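You operate a simulated robot arm through the tools that you are given. There is no shell and no other tool. Be economical: measure what you need, move in short steps, check, and stop when the job is done.

You are at the controls of a simulated robot arm. One attempt, no reset.

TASK
Set the stop to 90 mm, slide the bright block up to it, clamp it and fit the yellow pin.
Fine: at the flat vice; the short pin with that cap goes fully into the square opening of the block; leave the other pins.

Only the result counts: the job must be done as asked and must still hold three seconds after the hand-in. Knocking over, shifting, dropping, spilling or breaking anything else fails it. Lids that push on must go on centred and level and be pressed home; caps that screw on are set level and turned clockwise until they are tight.

THE ROBOT
A 6-joint arm with a two-finger parallel gripper, fixed in place. Base frame: the origin is at the foot of the arm, x ahead of it, y to its left, z up; the work surface is at about z = 868. Readings come in mm, rad, newtons and seconds.
With the tool pointing down near the work surface it reaches from about 260 to 680 mm from the base axis. Its first joint turns from -1.152 to 1.152 rad. Payload 2.9 kg.
Tool frame: the origin (TCP) lies between the finger pads and is the grasp point; the fingertips stand 30 mm ahead of it; z points along the fingers, y is the line along which they close. Largest opening 110 mm; finger width 20, thickness 10; the body of the gripper, 48 by 112 mm, starts 55 mm behind the TCP.
Orientation is that of the tool frame in the base frame, as [roll, pitch, yaw] about the fixed x, y, z axes, in that order (R = Rz(yaw) Ry(pitch) Rx(roll)). With the fingers straight down and closing along the base's y, the tool's x points along the base's -x, its y along +y and its z along -z.

THE INTERFACE
- The arm moves only by the tool nudge_tool. Its argument "moves" is text: rows parted by semicolons, each of 7 numbers parted by spaces: the shift along the tool's x, y, z in mm, then the turn, a rotation vector about the tool's x, y, z in rad, then the finger opening in mm, from 0 to 110. In form: dx dy dz wx wy wz jaw; .... A call has 1 to 20 rows; each row is the pose to reach, as a shift and turn from the pose commanded when the call began, along the tool's axes at that moment. A row lasts 0.2 s, in which the tool goes at most 50 mm and 0.15 rad; a call with a longer step from one row to the next is refused whole, and so is a gripper value outside its range. A pose out of reach is approached as far as the arm can. The call stops where the force on the tool passes 40 N (or 10 N more than at its start, if that is more) or the arm is blocked; 0.2 s more then pass. Each finger travels about 108 mm/s and halts on what it meets, pressing with about 20 N; the grip force reading is that of the motor and also rises with nothing between the fingers. The clock runs only during rows and for 0.2 s after the last one: add rows that repeat a pose to give the fingers time. The reply holds the time, the measured pose of the TCP, the force on the tool along the base axes, the opening and the grip force, in the units named above and with some noise, with the torque about the TCP (base axes, N m) and any sound that the robot's microphone picked up.
- Cameras (640 x 400 px; columns grow to the right, rows downward): "scene" is fixed at [94.8, 453.9, 1387.5]; the picture's right is [-0.53, -0.85, 0.00], its down [-0.46, 0.29, -0.84] and it looks along [0.71, -0.45, -0.54] (base axes); focal length 345 px, centre (320, 200). "wrist" rides on the gripper at [72, 17, -103] in the tool frame; the picture's right is [-0.23, 0.97, 0.00], its down [-0.76, -0.18, -0.62] and it looks along [-0.61, -0.14, 0.78] (tool axes); focal length 222 px, centre (320, 200). There is no depth. A picture from a camera that has moved, and an enlarged one, comes with that camera's place and axes in the base frame and with its lens.
- grab_frame(camera): a new picture of that camera. It takes no simulated time.
- enlarge(camera, box): a new picture of the part [left, top, right, bottom] of that camera's present view, enlarged. It takes no simulated time.
- hand_in(): hands the job in; it is judged then, once.

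Work in short steps. Places have to be worked out from the pictures, the camera data and where the tool is seen: move nearer, look again, correct. Check each grasp and each placing, and mend what went wrong. You have 120 turns and 64 pictures in all, those below and enlarged ones among them. Open the gripper and draw the arm clear of the work before you hand the job in, unless the task says otherwise; then end with one line.

The tools are called as name(argument=value, ...) on one line, values as JSON. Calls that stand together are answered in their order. nudge_tool: Moves the arm, as the interface text tells. Its arguments: {"type":"object","properties":{"moves":{"type":"string"}},"required":["moves"]} The other tools are called the same way: grab_frame (camera) takes a picture; enlarge (camera, box) takes an enlarged picture of a part of a camera's view; hand_in () hands the job in.

At the start:

```text
time: 0.0
ee_pos: [391.2, 191.9, 1167.0]
tool_rot: [-3.139, 0.001, 3.14]
wrist_force: [-0.1, 0.1, -0.1]
moment: [-0.03, 0.01, -0.02]
width: 109.9
gripper_force: 0.1
```

scene: 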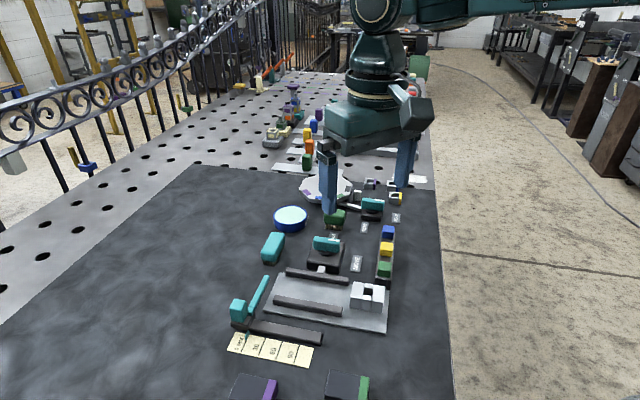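
wrist: 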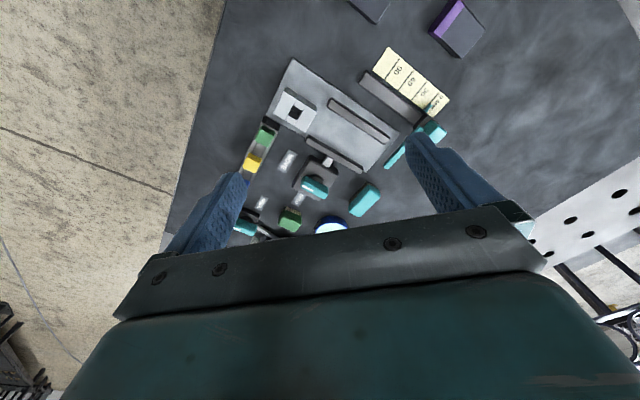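

I start with enlarged views of the vice area from both cameras to identify the parts.

enlarge(camera="scene", box=[220, 210, 420, 370])

enlarge(camera="wrist", box=[220, 30, 460, 240])

enlarge(camera="scene", box=[250, 80, 440, 230])

```text
2.50 times, centred on (320, 290) of scene
camera zoom: at [94.8, 453.9, 1387.5], right [-0.53, -0.85, 0.0], down [-0.46, 0.29, -0.84], along [0.71, -0.45, -0.54], focal length 862 px, centre (320, -25)
```

zoom: 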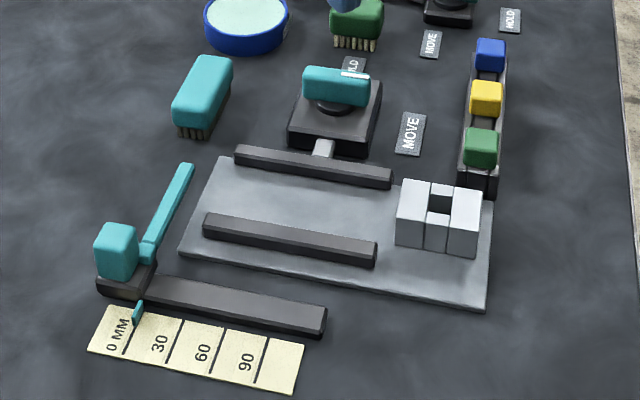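

```text
1.90 times, centred on (340, 135) of wrist
camera zoom: at [319.9, 209.2, 1269.7], right [0.23, 0.97, 0.0], down [0.76, -0.18, 0.62], along [0.61, -0.14, -0.78], focal length 423 px, centre (282, 324)
```

zoom: 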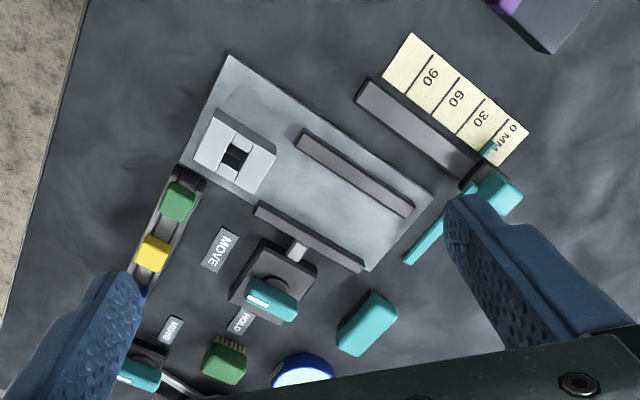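

```text
2.67 times, centred on (345, 155) of scene
camera zoom: at [94.8, 453.9, 1387.5], right [-0.53, -0.85, 0.0], down [-0.46, 0.29, -0.84], along [0.71, -0.45, -0.54], focal length 919 px, centre (253, 320)
```

zoom: 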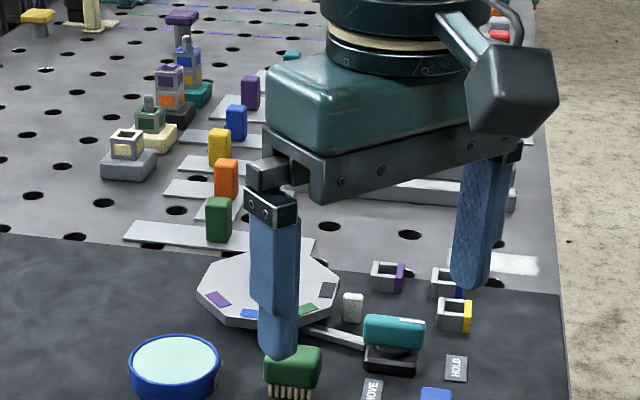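

The flat vice lies around (430,250), rotated about 45°. I lower the hand above it for a closer view.

nudge_tool(moves="-18 10 40 0 0 0 110; -36 20 80 0 0 0 110; -54 30 120 0 0 0 110; -65 40 145 0 0 0 110; -65 40 145 0 0 0 110")

grab_frame(camera="wrist")

grab_frame(camera="scene")

```text
time: 1.2
ee_pos: [454.4, 230.8, 1018.9]
tool_rot: [-3.14, 0.0, -3.141]
wrist_force: [-0.9, 0.4, 0.3]
moment: [0.02, -0.02, -0.01]
width: 110.3
gripper_force: 0.0
```

```text
58 pictures are left
camera wrist: at [382.1, 247.9, 1122.7], right [0.23, 0.97, 0.0], down [0.76, -0.18, 0.62], along [0.61, -0.14, -0.78], focal length 222 px, centre (320, 200)
```

wrist: 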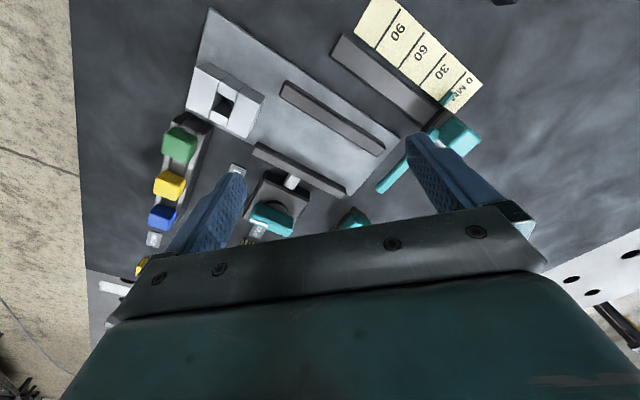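

```text
57 pictures are left
```

scene: 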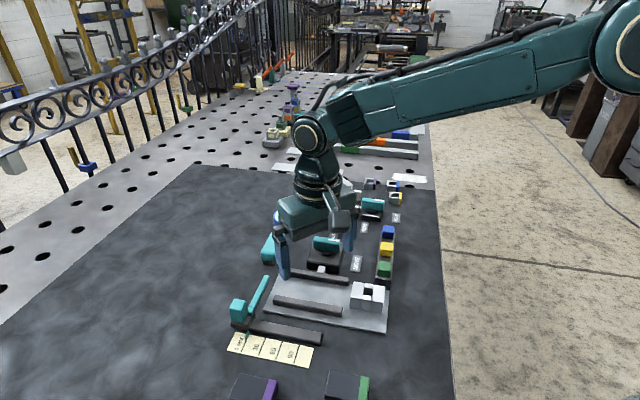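

Zooming into the vice in this new view to measure.

enlarge(camera="wrist", box=[320, 0, 500, 200])

enlarge(camera="wrist", box=[140, 0, 360, 250])

enlarge(camera="scene", box=[220, 260, 330, 370])

```text
2.00 times, centred on (410, 100) of wrist
camera zoom: at [382.1, 247.9, 1122.7], right [0.23, 0.97, 0.0], down [0.76, -0.18, 0.62], along [0.61, -0.14, -0.78], focal length 444 px, centre (140, 400)
```

zoom: 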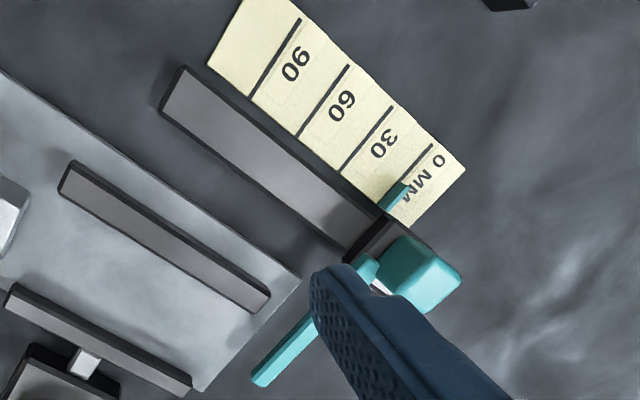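

```text
1.60 times, centred on (250, 125) of wrist
camera zoom: at [382.1, 247.9, 1122.7], right [0.23, 0.97, 0.0], down [0.76, -0.18, 0.62], along [0.61, -0.14, -0.78], focal length 355 px, centre (432, 320)
```

zoom: 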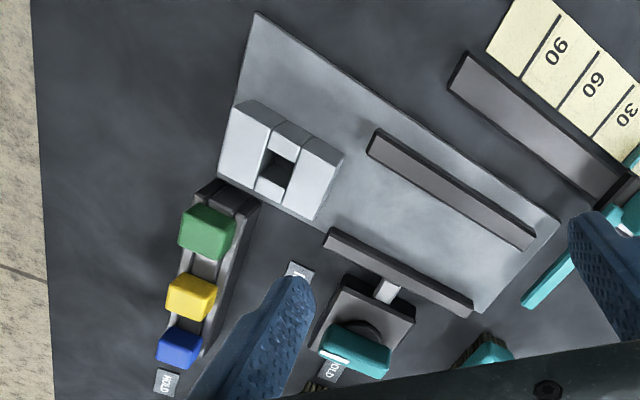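

```text
3.64 times, centred on (275, 315) of scene
camera zoom: at [94.8, 453.9, 1387.5], right [-0.53, -0.85, 0.0], down [-0.46, 0.29, -0.84], along [0.71, -0.45, -0.54], focal length 1254 px, centre (484, -218)
```

zoom: 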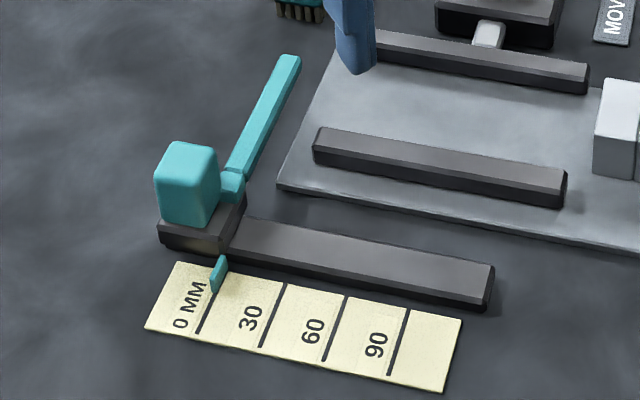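

The stop's pointer is near 0; the scale runs along (-0.707,-0.707). I turn the tool 45° and go above the stop knob, estimated at (498,360,~925).

nudge_tool(moves="-8 22 0 0 0 0.131 110; -15 43 0 0 0 0.262 110; -22 65 0 0 0 0.393 110; -30 86 0 0 0 0.524 110; -37 108 0 0 0 0.655 110; -44 129 0 0 0 0.785 110; -44 129 0 0 0 0.785 110")

grab_frame(camera="wrist")

grab_frame(camera="scene")

```text
time: 2.8
ee_pos: [502.2, 362.5, 1021.5]
tool_rot: [-3.142, 0.0, 2.355]
wrist_force: [-0.8, 1.1, -1.1]
moment: [0.04, -0.01, -0.01]
width: 109.8
gripper_force: 0.3
```

```text
53 pictures are left
camera wrist: at [462.9, 424.6, 1124.5], right [0.85, 0.53, 0.0], down [0.41, -0.66, 0.62], along [0.33, -0.53, -0.78], focal length 222 px, centre (320, 200)
```

wrist: 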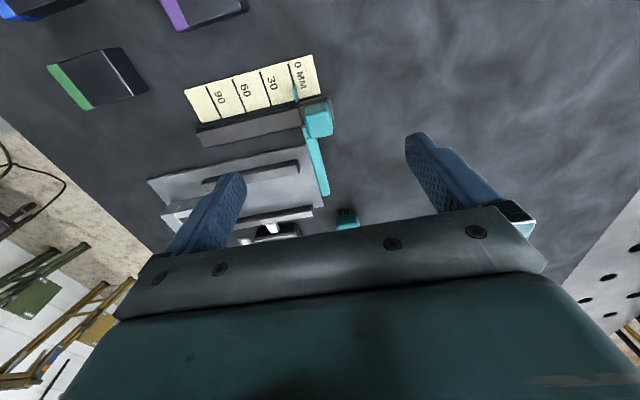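

```text
52 pictures are left
```

scene: 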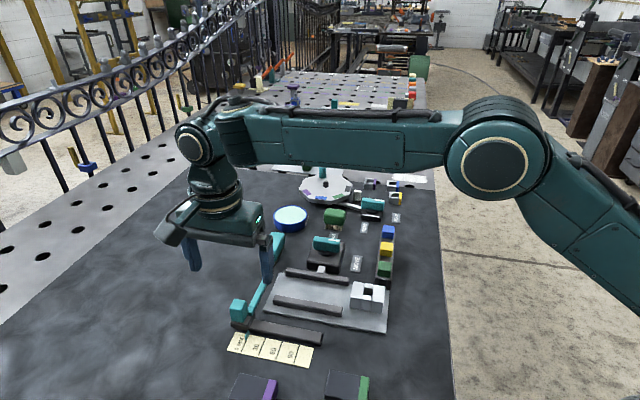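

Zooming onto the knob and pointer.

enlarge(camera="wrist", box=[180, 40, 350, 210])

```text
2.35 times, centred on (265, 125) of wrist
camera zoom: at [462.9, 424.6, 1124.5], right [0.85, 0.53, 0.0], down [0.41, -0.66, 0.62], along [0.33, -0.53, -0.78], focal length 523 px, centre (449, 376)
```

zoom: 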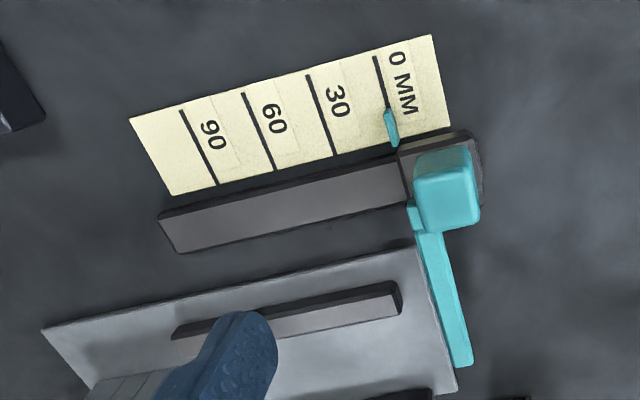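

The knob centre is about (500,361), top ~929. I descend over it with fingers either side along the slide direction, then close.

nudge_tool(moves="0 -2 30 0 0 0 110; 0 -2 60 0 0 0 110; 0 -2 80 0 0 0 110; 0 -2 87 0 0 0 110; 0 -2 87 0 0 0 70; 0 -2 87 0 0 0 35; 0 -2 87 0 0 0 15; 0 -2 87 0 0 0 15")

grab_frame(camera="scene")

```text
time: 4.6
ee_pos: [500.4, 361.2, 934.3]
tool_rot: [3.14, 0.0, 2.355]
wrist_force: [5.6, 3.6, -4.8]
moment: [0.1, -0.35, 0.01]
width: 23.1
gripper_force: 45.1
```

```text
50 pictures are left
```

scene: 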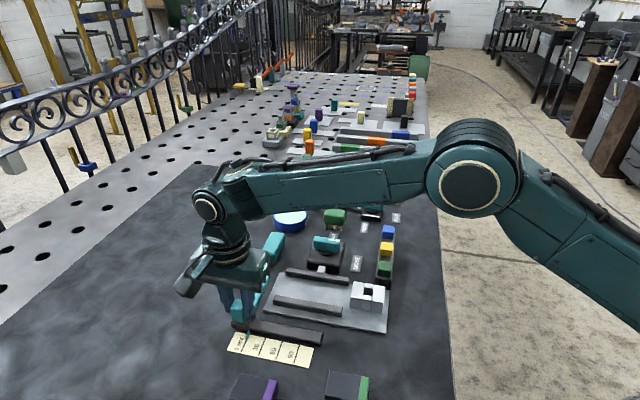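

Knob gripped (23 mm). I drag it 60 mm towards the 90 mark and look at the pointer.

nudge_tool(moves="0 -10 0 0 0 0 12; 0 -25 0 0 0 0 12; 0 -40 0 0 0 0 12; 0 -52 0 0 0 0 12; 0 -60 0 0 0 0 12; 0 -60 0 0 0 0 12")

grab_frame(camera="wrist")

enlarge(camera="scene", box=[220, 290, 330, 380])

```text
time: 6.0
ee_pos: [457.8, 317.6, 933.3]
tool_rot: [3.141, 0.0, 2.357]
wrist_force: [1.0, 7.5, -1.4]
moment: [-0.01, -0.38, -0.31]
width: 23.4
gripper_force: 44.9
```

```text
49 pictures are left
camera wrist: at [417.7, 379.4, 1037.1], right [0.85, 0.53, 0.0], down [0.41, -0.66, 0.62], along [0.33, -0.53, -0.78], focal length 222 px, centre (320, 200)
```

wrist: 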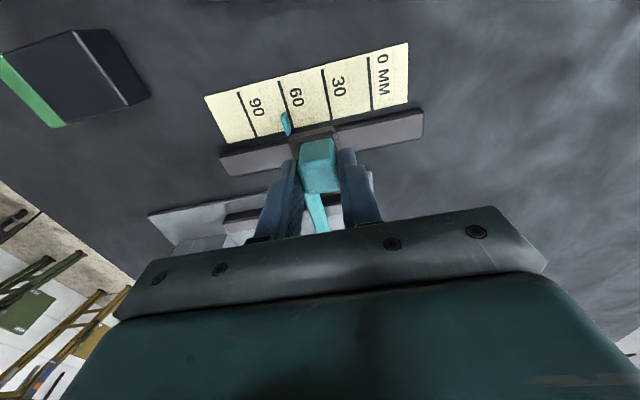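

```text
4.44 times, centred on (275, 335) of scene
camera zoom: at [94.9, 454.1, 1387.4], right [-0.53, -0.85, 0.0], down [-0.46, 0.29, -0.84], along [0.71, -0.45, -0.54], focal length 1532 px, centre (520, -400)
```

zoom: 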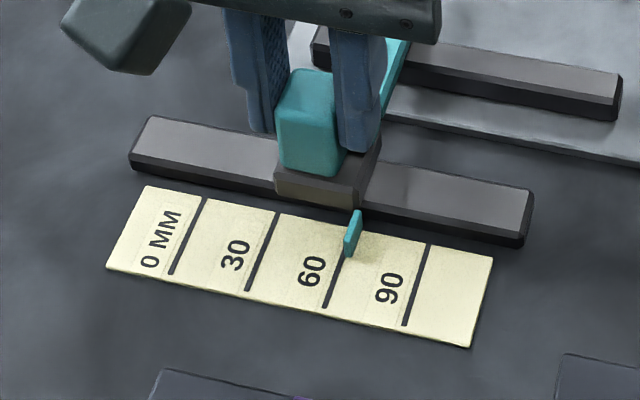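

Pointer is close to 60. Enlarging for a fine reading.

enlarge(camera="wrist", box=[230, 70, 350, 150])

enlarge(camera="scene", box=[280, 325, 330, 360])

```text
5.00 times, centred on (290, 110) of wrist
camera zoom: at [417.7, 379.4, 1037.1], right [0.85, 0.53, 0.0], down [0.41, -0.66, 0.62], along [0.33, -0.53, -0.78], focal length 1111 px, centre (470, 650)
```

zoom: 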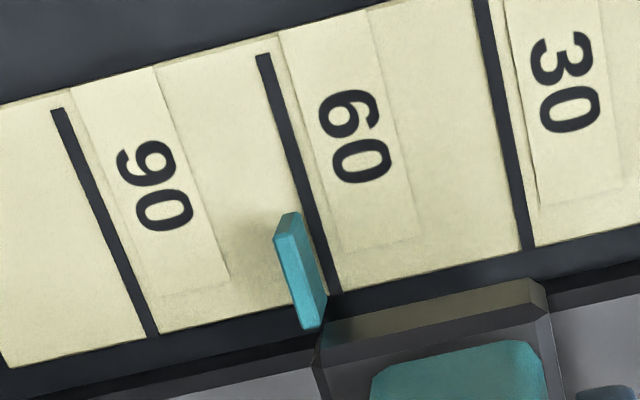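

```text
11.43 times, centred on (305, 342) of scene
camera zoom: at [94.9, 454.1, 1387.4], right [-0.53, -0.85, 0.0], down [-0.46, 0.29, -0.84], along [0.71, -0.45, -0.54], focal length 3940 px, centre (491, -1429)
```

zoom: 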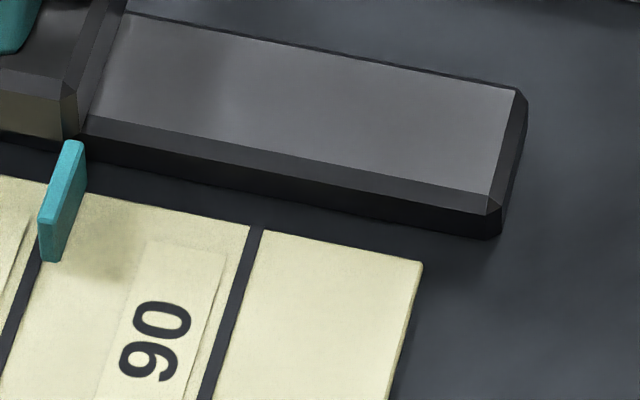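

Triangulating both views, the pointer reads ≈62.6. I move another 27 mm and re-read.

nudge_tool(moves="0 -8 0 0 0 0 12; 0 -18 0 0 0 0 12; 0 -24 0 0 0 0 12; 0 -27 0 0 0 0 12; 0 -27 0 0 0 0 12; 0 -27 0 0 0 0 12")

enlarge(camera="wrist", box=[230, 70, 350, 150])

enlarge(camera="scene", box=[280, 325, 330, 360])

```text
time: 7.4
ee_pos: [438.8, 297.4, 932.7]
tool_rot: [-3.141, 0.0, 2.356]
wrist_force: [-4.1, 0.8, 4.8]
moment: [0.69, 0.72, 0.07]
width: 23.5
gripper_force: 45.0
```

```text
5.00 times, centred on (290, 110) of wrist
camera zoom: at [398.8, 360.5, 1037.0], right [0.85, 0.53, 0.0], down [0.41, -0.66, 0.62], along [0.33, -0.53, -0.78], focal length 1111 px, centre (470, 650)
```

zoom: 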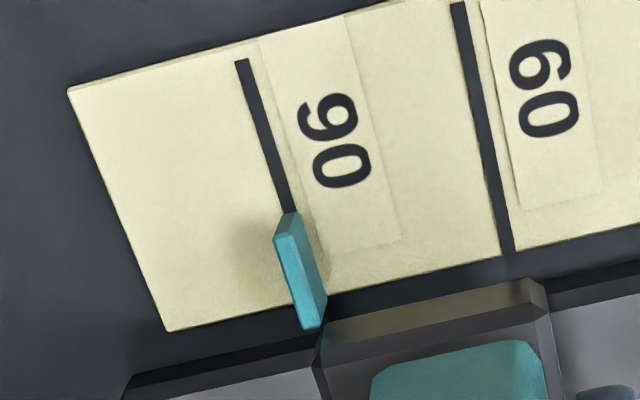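

```text
11.43 times, centred on (305, 342) of scene
camera zoom: at [94.7, 453.8, 1387.5], right [-0.53, -0.85, 0.0], down [-0.46, 0.29, -0.84], along [0.71, -0.45, -0.54], focal length 3940 px, centre (491, -1429)
```

zoom: 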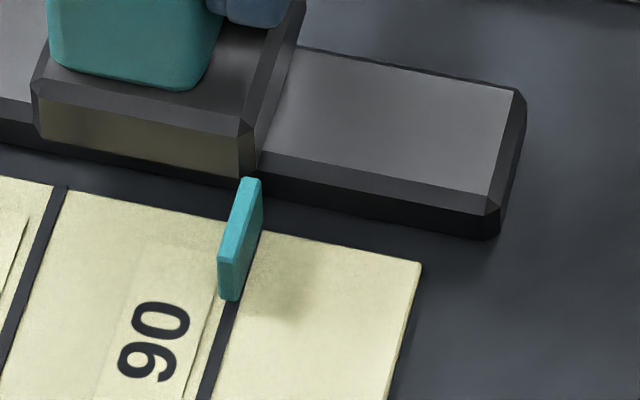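

Reads ≈89.7. Nudging 0.3 mm more, then releasing and raising slightly.

nudge_tool(moves="0 -0.3 0 0 0 0 12; 0 -0.3 0 0 0 0 12; 0 -0.3 0 0 0 0 40; 0 -0.3 0 0 0 0 50; 0 -0.3 -30 0 0 0 50; 0 -0.3 -65 0 0 0 50; 0 -0.3 -90 0 0 0 50; 0 -0.3 -90 0 0 0 50")

enlarge(camera="scene", box=[280, 325, 330, 360])

grab_frame(camera="wrist")

```text
time: 9.2
ee_pos: [435.4, 296.1, 1026.3]
tool_rot: [-3.141, 0.002, 2.355]
wrist_force: [0.3, 0.6, 0.2]
moment: [0.0, -0.01, 0.0]
width: 50.1
gripper_force: 0.1
```

```text
11.43 times, centred on (305, 342) of scene
camera zoom: at [94.8, 453.8, 1387.5], right [-0.53, -0.85, 0.0], down [-0.46, 0.29, -0.84], along [0.71, -0.45, -0.54], focal length 3940 px, centre (491, -1429)
```

zoom: 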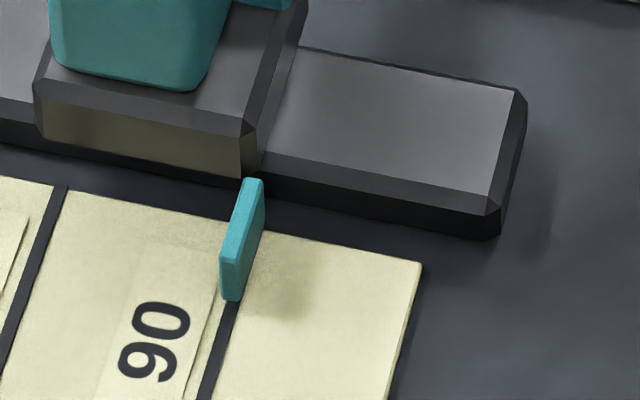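

```text
42 pictures are left
camera wrist: at [396.9, 359.9, 1129.5], right [0.85, 0.53, 0.0], down [0.41, -0.66, 0.62], along [0.33, -0.53, -0.78], focal length 222 px, centre (320, 200)
```

wrist: 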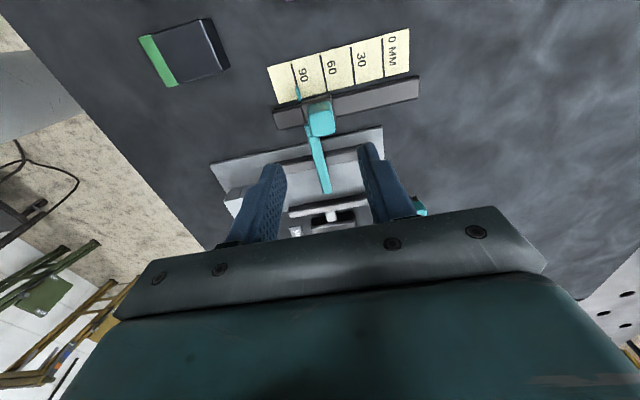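

The pointer sits on 90. Now viewing the block and jaws from the scene camera.

enlarge(camera="scene", box=[260, 220, 410, 340])

```text
3.33 times, centred on (335, 280) of scene
camera zoom: at [94.8, 453.8, 1387.5], right [-0.53, -0.85, 0.0], down [-0.46, 0.29, -0.84], along [0.71, -0.45, -0.54], focal length 1149 px, centre (270, -67)
```

zoom: 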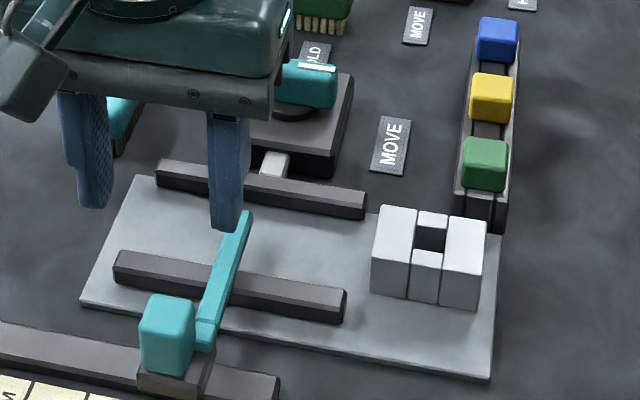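

I fly over the lever to look at it closely, turning back to the base orientation.

nudge_tool(moves="-36 -3 0 0 0 -0.131 60; -72 -6 0 0 0 -0.262 60; -108 -9 0 0 0 -0.393 60; -144 -12 5 0 0 -0.524 60; -180 -15 15 0 0 -0.655 60; -212 -18 22 0 0 -0.785 60; -212 -18 22 0 0 -0.785 60")

grab_frame(camera="wrist")

```text
time: 10.8
ee_pos: [576.3, 135.1, 1003.9]
tool_rot: [-3.14, 0.0, -3.139]
wrist_force: [-0.8, 1.0, 0.2]
moment: [-0.04, -0.02, 0.01]
width: 59.9
gripper_force: 0.0
```

```text
40 pictures are left
camera wrist: at [503.8, 151.3, 1107.2], right [0.23, 0.97, 0.0], down [0.76, -0.18, 0.62], along [0.61, -0.14, -0.78], focal length 222 px, centre (320, 200)
```

wrist: 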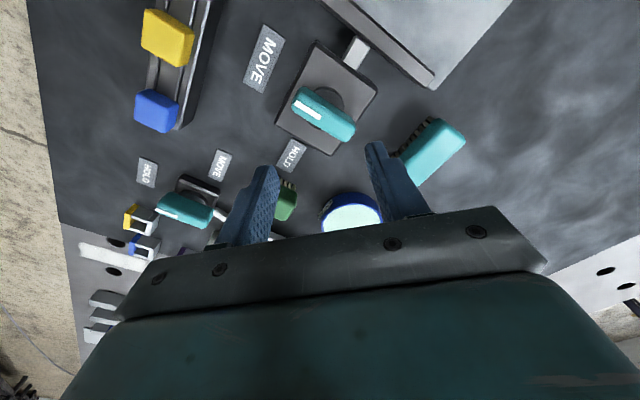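

enlarge(camera="wrist", box=[230, 0, 470, 190])

enlarge(camera="wrist", box=[100, 0, 260, 150])

```text
2.11 times, centred on (350, 95) of wrist
camera zoom: at [503.8, 151.3, 1107.2], right [0.23, 0.97, 0.0], down [0.76, -0.18, 0.62], along [0.61, -0.14, -0.78], focal length 468 px, centre (257, 421)
```

zoom: 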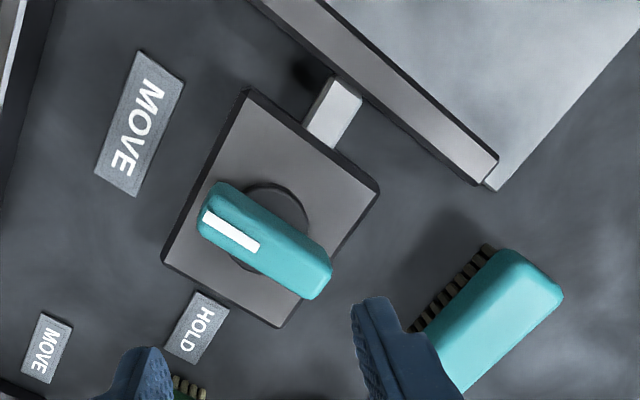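

```text
2.67 times, centred on (180, 75) of wrist
camera zoom: at [503.8, 151.3, 1107.2], right [0.23, 0.97, 0.0], down [0.76, -0.18, 0.62], along [0.61, -0.14, -0.78], focal length 592 px, centre (693, 533)
```

zoom: 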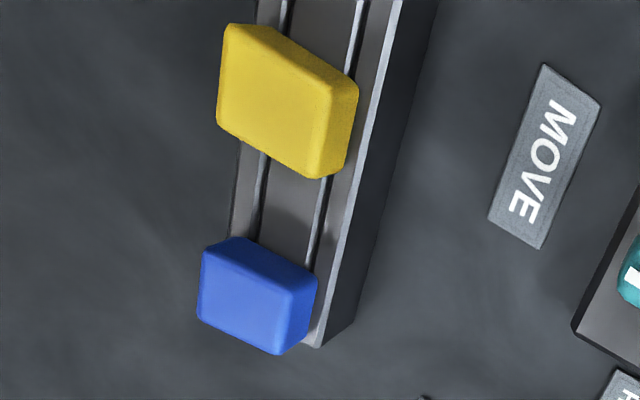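

The lever's pointer is at MOVE; HOLD is a quarter turn counter-clockwise from above. Now I zoom on the block to plan the push.

enlarge(camera="scene", box=[335, 270, 400, 315])

```text
8.89 times, centred on (368, 292) of scene
camera zoom: at [94.9, 453.8, 1387.5], right [-0.53, -0.85, 0.0], down [-0.46, 0.29, -0.84], along [0.71, -0.45, -0.54], focal length 3065 px, centre (-102, -622)
```

zoom: 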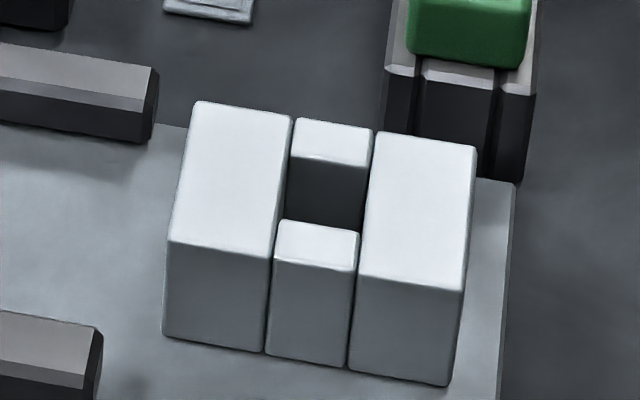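

The block is centred near (421,144), 59×39 mm, top ~902. I move behind its far (u-side) end with the fingers closed, still high, and check.

nudge_tool(moves="34 -5 0 0 0 0.131 30; 68 -10 0 0 0 0.262 10; 102 -15 0 0 0 0.393 0; 136 -21 0 0 0 0.524 0; 170 -26 0 0 0 0.655 0; 205 -31.5 0 0 0 0.785 0; 205 -31.5 20 0 0 0.785 0; 205 -31.5 20 0 0 0.785 0")

grab_frame(camera="wrist")

```text
time: 12.6
ee_pos: [370.5, 104.0, 981.1]
tool_rot: [-3.141, 0.001, 2.356]
wrist_force: [0.0, -0.5, 0.4]
moment: [-0.03, 0.0, 0.01]
width: 0.2
gripper_force: 20.4
```

```text
36 pictures are left
camera wrist: at [332.4, 167.3, 1084.0], right [0.85, 0.53, 0.0], down [0.41, -0.66, 0.62], along [0.33, -0.53, -0.78], focal length 222 px, centre (320, 200)
```

wrist: 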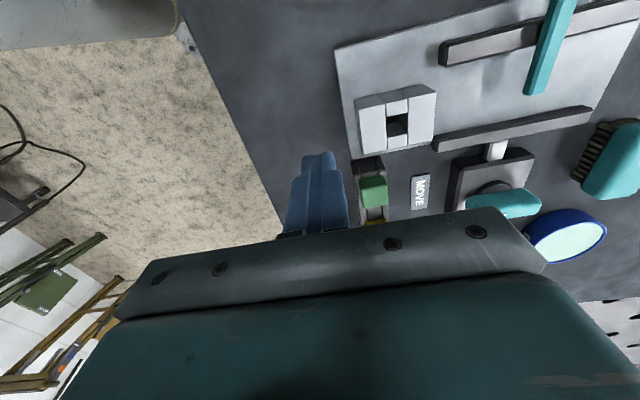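

Position matches. Descend so the fingertips are ~12 mm above the plate, then push along the lane.

nudge_tool(moves="0 0 25 0 0 0 0; 0 0 50 0 0 0 0; 0 0 68 0 0 0 0; 0 0 71 0 0 0 0; 0 10 71 0 0 0 0; 0 20 71 0 0 0 0; 0 27 71 0 0 0 0; 0 35 71 0 0 0 0; 0 45 71 0 0 0 0; 0 55 71 0 0 0 0; 0 65 71 0 0 0 0; 0 75 71 0 0 0 0")

enlarge(camera="scene", box=[260, 230, 410, 340])

grab_frame(camera="wrist")

```text
time: 15.2
ee_pos: [424.4, 158.1, 911.8]
tool_rot: [-3.14, 0.0, 2.359]
wrist_force: [-0.1, 0.0, 0.1]
moment: [0.01, 0.02, 0.01]
width: 0.2
gripper_force: 20.1
```

```text
3.64 times, centred on (335, 285) of scene
camera zoom: at [94.8, 453.8, 1387.5], right [-0.53, -0.85, 0.0], down [-0.46, 0.29, -0.84], along [0.71, -0.45, -0.54], focal length 1254 px, centre (266, -109)
```

zoom: 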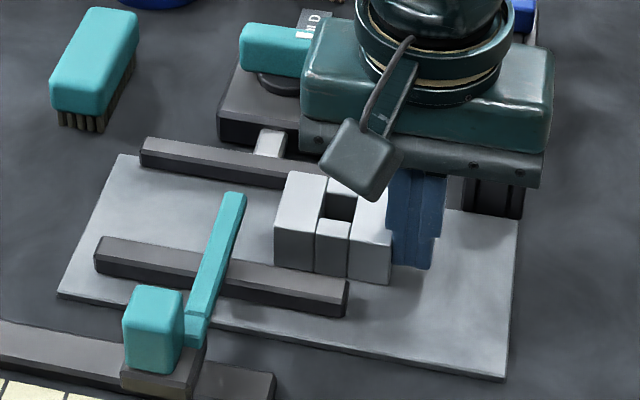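

```text
34 pictures are left
camera wrist: at [385.6, 221.0, 1015.3], right [0.85, 0.53, 0.0], down [0.41, -0.66, 0.62], along [0.33, -0.53, -0.78], focal length 222 px, centre (320, 200)
```

wrist: 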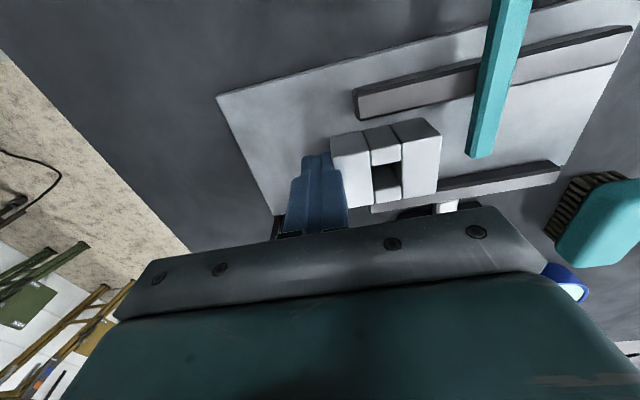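

Block slides straight, ~19 mm to go. I push 15 mm more.

nudge_tool(moves="0 5 0 0 0 0 0; 0 10 0 0 0 0 0; 0 13 0 0 0 0 0; 0 15 0 0 0 0 0")

enlarge(camera="scene", box=[295, 255, 370, 310])

enlarge(camera="wrist", box=[300, 70, 540, 220])

```text
time: 16.2
ee_pos: [434.5, 168.3, 911.1]
tool_rot: [3.141, 0.002, 2.357]
wrist_force: [-2.6, -1.4, 1.6]
moment: [-0.03, -0.01, -0.02]
width: 0.0
gripper_force: 19.5
```

```text
7.27 times, centred on (332, 282) of scene
camera zoom: at [94.8, 453.8, 1387.5], right [-0.53, -0.85, 0.0], down [-0.46, 0.29, -0.84], along [0.71, -0.45, -0.54], focal length 2508 px, centre (229, -400)
```

zoom: 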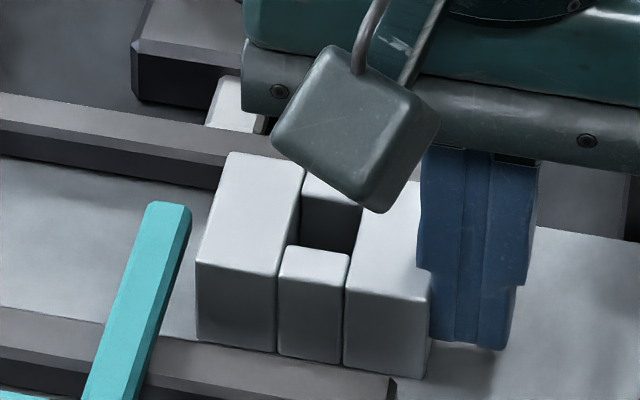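

```text
2.67 times, centred on (420, 145) of wrist
camera zoom: at [395.1, 230.1, 1014.5], right [0.85, 0.53, 0.0], down [0.41, -0.66, 0.62], along [0.33, -0.53, -0.78], focal length 592 px, centre (53, 347)
```

zoom: 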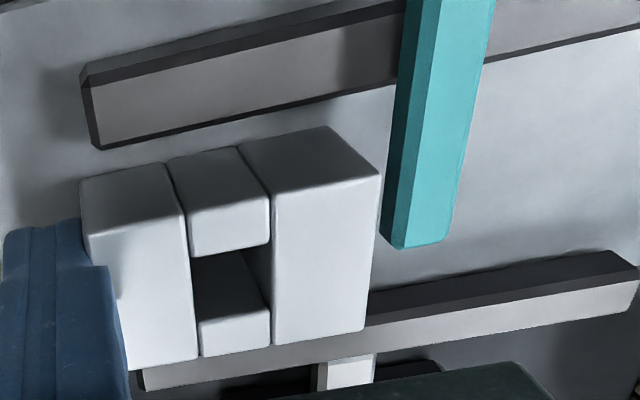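

A gap of a few mm remains. Pushing slowly 2.5 mm.

nudge_tool(moves="0 1 0 0 0 0 0; 0 2 0 0 0 0 0; 0 2.5 0 0 0 0 0; 0 2.5 0 0 0 0 0")

enlarge(camera="wrist", box=[400, 70, 500, 180])

```text
time: 17.2
ee_pos: [436.0, 169.0, 911.7]
tool_rot: [3.141, 0.001, 2.357]
wrist_force: [-0.8, -2.1, 0.7]
moment: [-0.01, 0.01, 0.02]
width: 0.1
gripper_force: 20.4
```

```text
3.64 times, centred on (450, 125) of wrist
camera zoom: at [396.8, 232.0, 1014.2], right [0.85, 0.53, 0.0], down [0.41, -0.66, 0.62], along [0.33, -0.53, -0.78], focal length 808 px, centre (-153, 473)
```

zoom: 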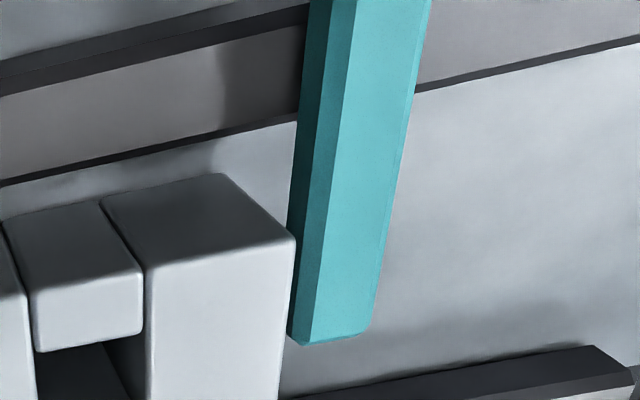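

Almost touching. Half-millimetre steps now, watching force.

nudge_tool(moves="0 0.5 0 0 0 0 0; 0 1 0 0 0 0 0; 0 1 0 0 0 0 0")

enlarge(camera="wrist", box=[420, 110, 480, 180])

```text
time: 18.0
ee_pos: [436.9, 170.7, 911.9]
tool_rot: [-3.141, 0.0, 2.357]
wrist_force: [-1.2, -1.1, 0.1]
moment: [0.0, 0.01, -0.05]
width: 0.1
gripper_force: 19.8
```

```text
5.71 times, centred on (450, 145) of wrist
camera zoom: at [396.9, 233.2, 1014.7], right [0.85, 0.53, 0.0], down [0.41, -0.66, 0.62], along [0.33, -0.53, -0.78], focal length 1269 px, centre (-423, 514)
```

zoom: 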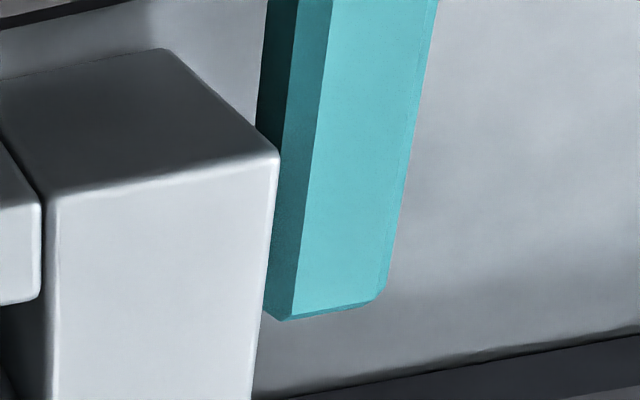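

No contact force yet (~1.6 N friction only). Continue by 1 mm.

nudge_tool(moves="0 0.5 0 0 0 0 0; 0 1 0 0 0 0 0; 0 1 0 0 0 0 0")

```text
time: 18.8
ee_pos: [437.5, 170.9, 911.3]
tool_rot: [-3.141, -0.001, 2.355]
wrist_force: [-1.4, -1.2, 2.5]
moment: [0.0, 0.04, 0.01]
width: 0.1
gripper_force: 20.2
```

nudge_tool(moves="0 0.5 0 0 0 0 0; 0 1 0 0 0 0 0; 0 1 0 0 0 0 0")

enlarge(camera="wrist", box=[420, 110, 480, 180])

enlarge(camera="scene", box=[295, 265, 355, 310])

```text
time: 19.6
ee_pos: [437.7, 171.8, 911.8]
tool_rot: [-3.14, 0.0, 2.354]
wrist_force: [-2.5, -3.3, -0.9]
moment: [-0.06, 0.01, -0.02]
width: 0.1
gripper_force: 20.0
```

```text
5.71 times, centred on (450, 145) of wrist
camera zoom: at [398.9, 234.3, 1014.7], right [0.85, 0.53, 0.0], down [0.41, -0.66, 0.62], along [0.33, -0.53, -0.78], focal length 1269 px, centre (-423, 514)
```

zoom: 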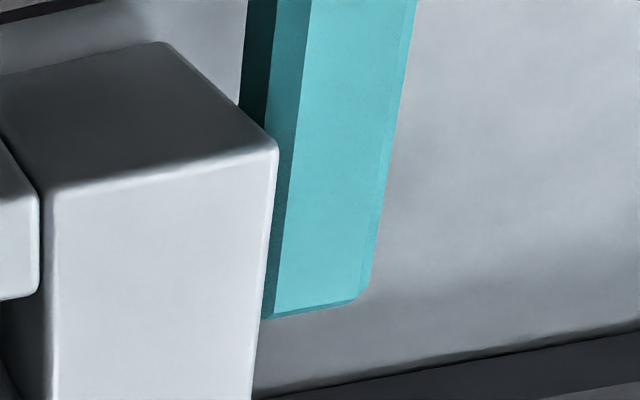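

```text
8.89 times, centred on (325, 288) of scene
camera zoom: at [94.8, 453.8, 1387.5], right [-0.53, -0.85, 0.0], down [-0.46, 0.29, -0.84], along [0.71, -0.45, -0.54], focal length 3065 px, centre (276, -578)
```

zoom: 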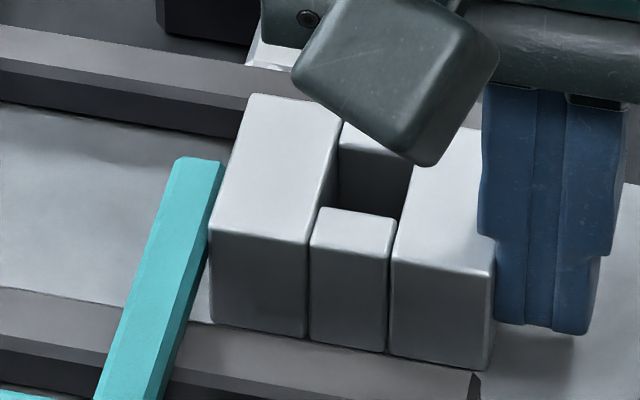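

Scene view suggests ~1–1.5 mm still to go; pushing on carefully.

nudge_tool(moves="0 0.5 0 0 0 0 0; 0 0.5 0 0 0 0 0; 0 0.8 0 0 0 0 0; 0 0.8 0 0 0 0 0")

enlarge(camera="scene", box=[305, 275, 335, 297])

```text
time: 20.6
ee_pos: [438.0, 172.0, 912.0]
tool_rot: [-3.14, -0.001, 2.356]
wrist_force: [-5.3, -6.5, -2.4]
moment: [-0.11, 0.12, -0.02]
width: 0.0
gripper_force: 20.0
```

```text
16.00 times, centred on (320, 286) of scene
camera zoom: at [94.8, 453.7, 1387.6], right [-0.53, -0.85, 0.0], down [-0.46, 0.29, -0.84], along [0.71, -0.45, -0.54], focal length 5517 px, centre (320, -1176)
```

zoom: 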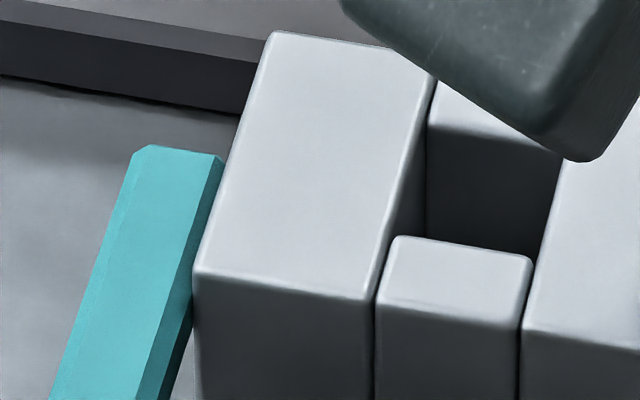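

Force rose steadily to 8.4 N and views show contact: the block is at the stop. Backing off gently, then rising, and checking pointer and contact.

nudge_tool(moves="0 -2 0 0 0 0 0; 0 -10 0 0 0 0 0; 0 -15 -40 0 0 0 0; 0 -20 -85 0 0 0 30; 0 -20 -85 0 0 0 60")

enlarge(camera="scene", box=[260, 265, 340, 365])

```text
time: 21.8
ee_pos: [422.8, 156.6, 998.7]
tool_rot: [3.14, 0.0, 2.357]
wrist_force: [-0.4, 0.1, 0.1]
moment: [0.03, -0.02, 0.01]
width: 59.7
gripper_force: 0.1
```

```text
4.00 times, centred on (300, 315) of scene
camera zoom: at [94.8, 453.8, 1387.5], right [-0.53, -0.85, 0.0], down [-0.46, 0.29, -0.84], along [0.71, -0.45, -0.54], focal length 1379 px, centre (400, -260)
```

zoom: 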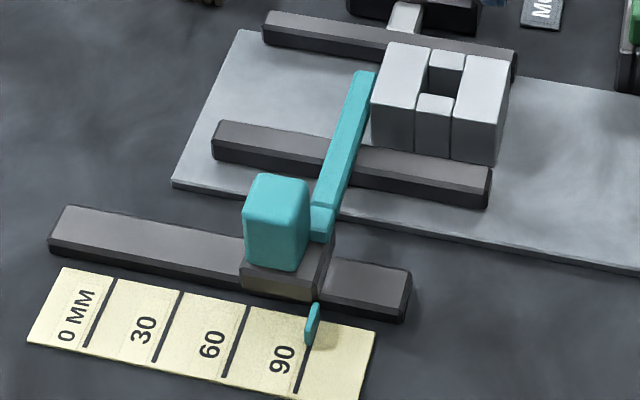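

Pointer on 90 and the block is against the stop. Next the lever at about (561,141), top ~925: I move above it with the tool turned so the jaws straddle its bar.

nudge_tool(moves="-9 7 0 0 0 0.131 60; -18 14 0 0 0 0.262 60; -27 22 0 0 0 0.393 60; -36 29 0 0 0 0.524 60; -45 36 0 0 0 0.655 60; -54 43 0 0 0 0.785 60; -63 51 0 0 0 0.916 60; -72 58 0 0 0 1.047 60; -81 65 0 0 0 1.178 60; -90 72 0 0 0 1.309 60; -99 80 0 0 0 1.44 60; -108 87 0 0 0 1.571 60; -108 87 0 0 0 1.571 60")

grab_frame(camera="wrist")

enlarge(camera="scene", box=[280, 190, 400, 290])

```text
time: 24.6
ee_pos: [561.8, 144.4, 996.7]
tool_rot: [3.141, 0.0, 0.785]
wrist_force: [0.2, 0.6, -0.4]
moment: [-0.01, 0.02, 0.0]
width: 59.9
gripper_force: 0.0
```

```text
25 pictures are left
camera wrist: at [624.9, 182.7, 1100.5], right [0.53, -0.85, 0.0], down [-0.67, -0.41, 0.62], along [-0.53, -0.33, -0.78], focal length 222 px, centre (320, 200)
```

wrist: 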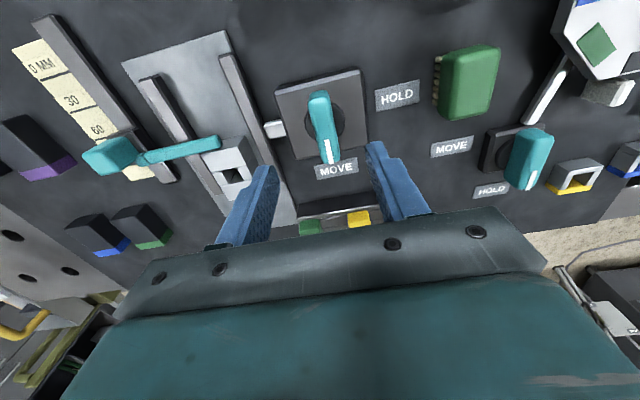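

```text
4.00 times, centred on (340, 240) of scene
camera zoom: at [94.8, 453.9, 1387.5], right [-0.53, -0.85, 0.0], down [-0.46, 0.29, -0.84], along [0.71, -0.45, -0.54], focal length 1379 px, centre (240, 40)
```

zoom: 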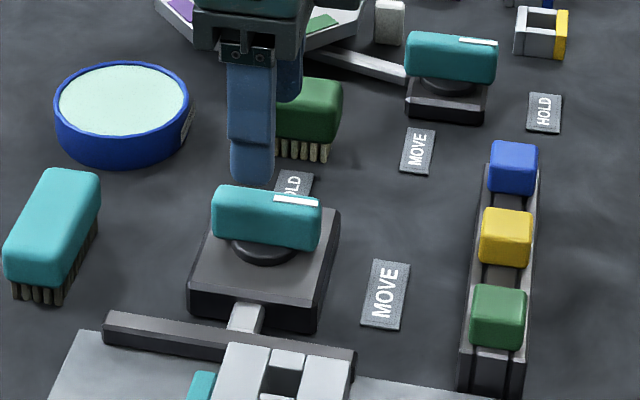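

Lever centre ≈(564,143). I shift 2 mm, descend over the bar and close gently.

nudge_tool(moves="0 2 25 0 0 0 60; 0 2 50 0 0 0 60; 0 2 60 0 0 0 60; 0 2 60 0 0 0 35; 0 2 60 0 0 0 10; 0 2 60 0 0 0 10")

enlarge(camera="wrist", box=[220, 50, 420, 240])

```text
time: 26.0
ee_pos: [564.0, 143.7, 935.9]
tool_rot: [3.14, -0.002, 0.783]
wrist_force: [17.1, -14.9, -5.3]
moment: [0.08, -0.43, 0.23]
width: 21.3
gripper_force: 11.6
```

```text
2.11 times, centred on (320, 145) of wrist
camera zoom: at [627.5, 181.2, 1039.6], right [0.52, -0.85, 0.0], down [-0.67, -0.41, 0.62], along [-0.53, -0.33, -0.78], focal length 468 px, centre (320, 316)
```

zoom: 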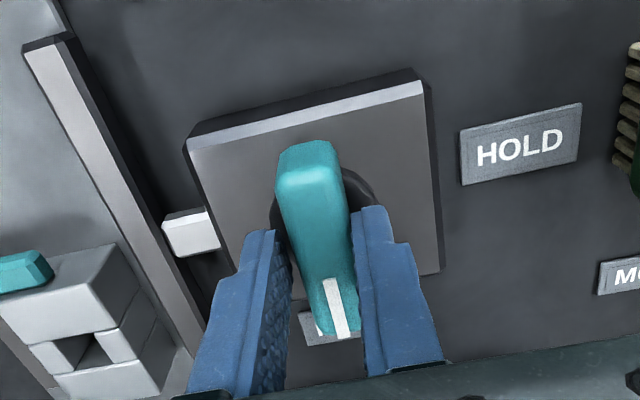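

Right finger touches first; I shift 2 mm toward it and finish closing.

nudge_tool(moves="0 1 0 0 0 0 10; 0 2 0 0 0 0 8; 0 2 0 0 0 0 8; 0 2 0 0 0 0 8")

```text
time: 27.0
ee_pos: [565.7, 141.2, 937.1]
tool_rot: [3.141, 0.0, 0.786]
wrist_force: [19.0, -11.2, -7.8]
moment: [-0.21, -0.27, 0.08]
width: 19.0
gripper_force: 11.1
```

nudge_tool(moves="0 1 0 0 0 0 8; 0 2 0 0 0 0 8; 0 2.5 0 0 0 0 8; 0 2.5 0 0 0 0 8")

enlarge(camera="wrist", box=[220, 50, 420, 240])

```text
time: 28.0
ee_pos: [565.8, 140.0, 937.2]
tool_rot: [-3.139, 0.002, 0.791]
wrist_force: [-6.6, 2.8, 4.6]
moment: [0.39, -0.23, -0.04]
width: 17.8
gripper_force: 45.0
```

```text
2.11 times, centred on (320, 145) of wrist
camera zoom: at [628.9, 180.2, 1039.6], right [0.53, -0.85, 0.0], down [-0.66, -0.42, 0.62], along [-0.53, -0.33, -0.78], focal length 468 px, centre (320, 316)
```

zoom: 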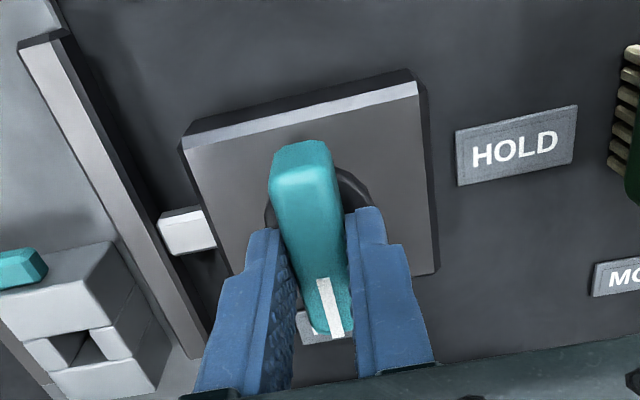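

Bar firmly gripped (17.8 mm). I turn it counter-clockwise (seen from above) by ~30° first.

nudge_tool(moves="0 0 0 0 0 -0.131 5; 0 0 0 0 0 -0.262 5; 0 0 0 0 0 -0.393 5; 0 0 0 0 0 -0.524 5; 0 0 0 0 0 -0.524 5")

enlarge(camera="scene", box=[280, 210, 400, 310])

```text
time: 29.2
ee_pos: [566.0, 141.5, 936.2]
tool_rot: [-3.137, 0.0, 1.318]
wrist_force: [-25.6, 20.1, 8.2]
moment: [-0.29, 0.38, 0.02]
width: 18.0
gripper_force: 45.0
```

```text
4.00 times, centred on (340, 260) of scene
camera zoom: at [94.0, 454.3, 1387.4], right [-0.53, -0.85, 0.0], down [-0.46, 0.29, -0.84], along [0.71, -0.45, -0.54], focal length 1379 px, centre (240, -40)
```

zoom: 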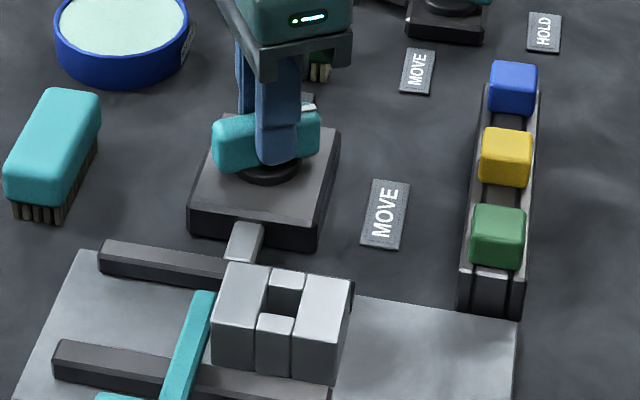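

Lever follows, but a 32 N side load shows my axis is ~2 mm off. I shift the hand back toward the vice, then continue turning.

nudge_tool(moves="1.3 -2.2 0 0 0 0 5; 1.3 -2.2 0 0 0 0 5")

```text
time: 29.8
ee_pos: [565.4, 141.0, 936.8]
tool_rot: [3.138, -0.002, 1.308]
wrist_force: [-4.1, 12.2, 0.5]
moment: [0.12, 0.33, -0.02]
width: 17.9
gripper_force: 44.6
```

nudge_tool(moves="1 -0.3 0 0 0 -0.1 5; 1 -0.3 0 0 0 -0.2 5; 1 -0.3 0 0 0 -0.3 5; 1 -0.3 0 0 0 -0.4 5; 1 -0.3 0 0 0 -0.4 5")

```text
time: 31.0
ee_pos: [565.2, 141.3, 937.6]
tool_rot: [3.138, 0.0, 1.708]
wrist_force: [11.9, -1.6, 2.6]
moment: [0.54, 0.01, 0.0]
width: 17.9
gripper_force: 44.7
```

nudge_tool(moves="0 1 0 0 0 -0.1 5; 0 1 0 0 0 -0.2 5; 0 1 0 0 0 -0.3 5; 0 1 0 0 0 -0.4 5; 0 1 0 0 0 -0.4 5")

enlarge(camera="scene", box=[280, 210, 400, 310])

```text
time: 32.2
ee_pos: [565.5, 140.9, 936.5]
tool_rot: [-3.14, 0.0, 2.11]
wrist_force: [-9.6, -11.5, 13.7]
moment: [-1.12, -0.38, 0.04]
width: 17.7
gripper_force: 45.0
```

```text
4.00 times, centred on (340, 260) of scene
camera zoom: at [94.3, 453.5, 1387.7], right [-0.53, -0.85, 0.0], down [-0.46, 0.29, -0.84], along [0.71, -0.45, -0.54], focal length 1379 px, centre (240, -40)
```

zoom: 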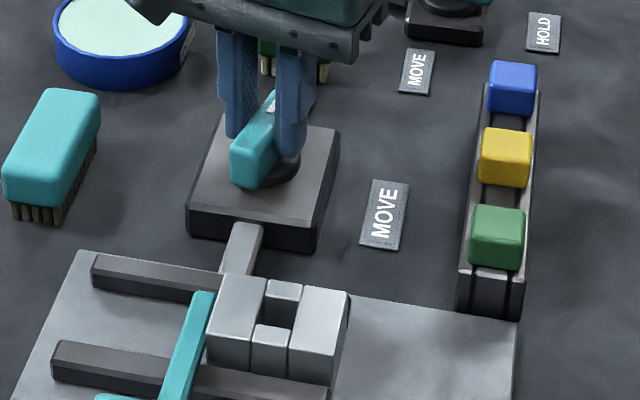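

Far jaw is advancing on the block. Continue the last ~15° and see whether it seats.

nudge_tool(moves="0 -1 0 0 0 0 5; 0 -1 0 0 0 -0.08 5; 0 -1 0 0 0 -0.16 5; 0 -1 0 0 0 -0.25 5; 0 -1 0 0 0 -0.25 5")

enlarge(camera="scene", box=[280, 210, 400, 310])

```text
time: 33.4
ee_pos: [566.6, 141.1, 936.3]
tool_rot: [3.14, 0.001, 2.359]
wrist_force: [9.8, -6.8, 6.6]
moment: [-0.04, 0.27, -0.33]
width: 17.5
gripper_force: 45.3
```

```text
4.00 times, centred on (340, 260) of scene
camera zoom: at [95.0, 453.6, 1387.6], right [-0.53, -0.85, 0.0], down [-0.46, 0.29, -0.84], along [0.71, -0.45, -0.54], focal length 1379 px, centre (240, -40)
```

zoom: 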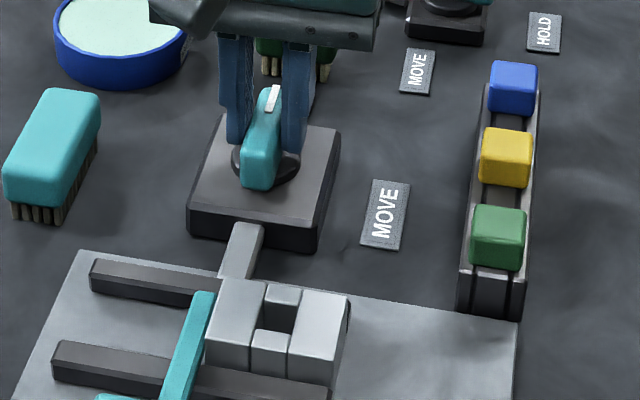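

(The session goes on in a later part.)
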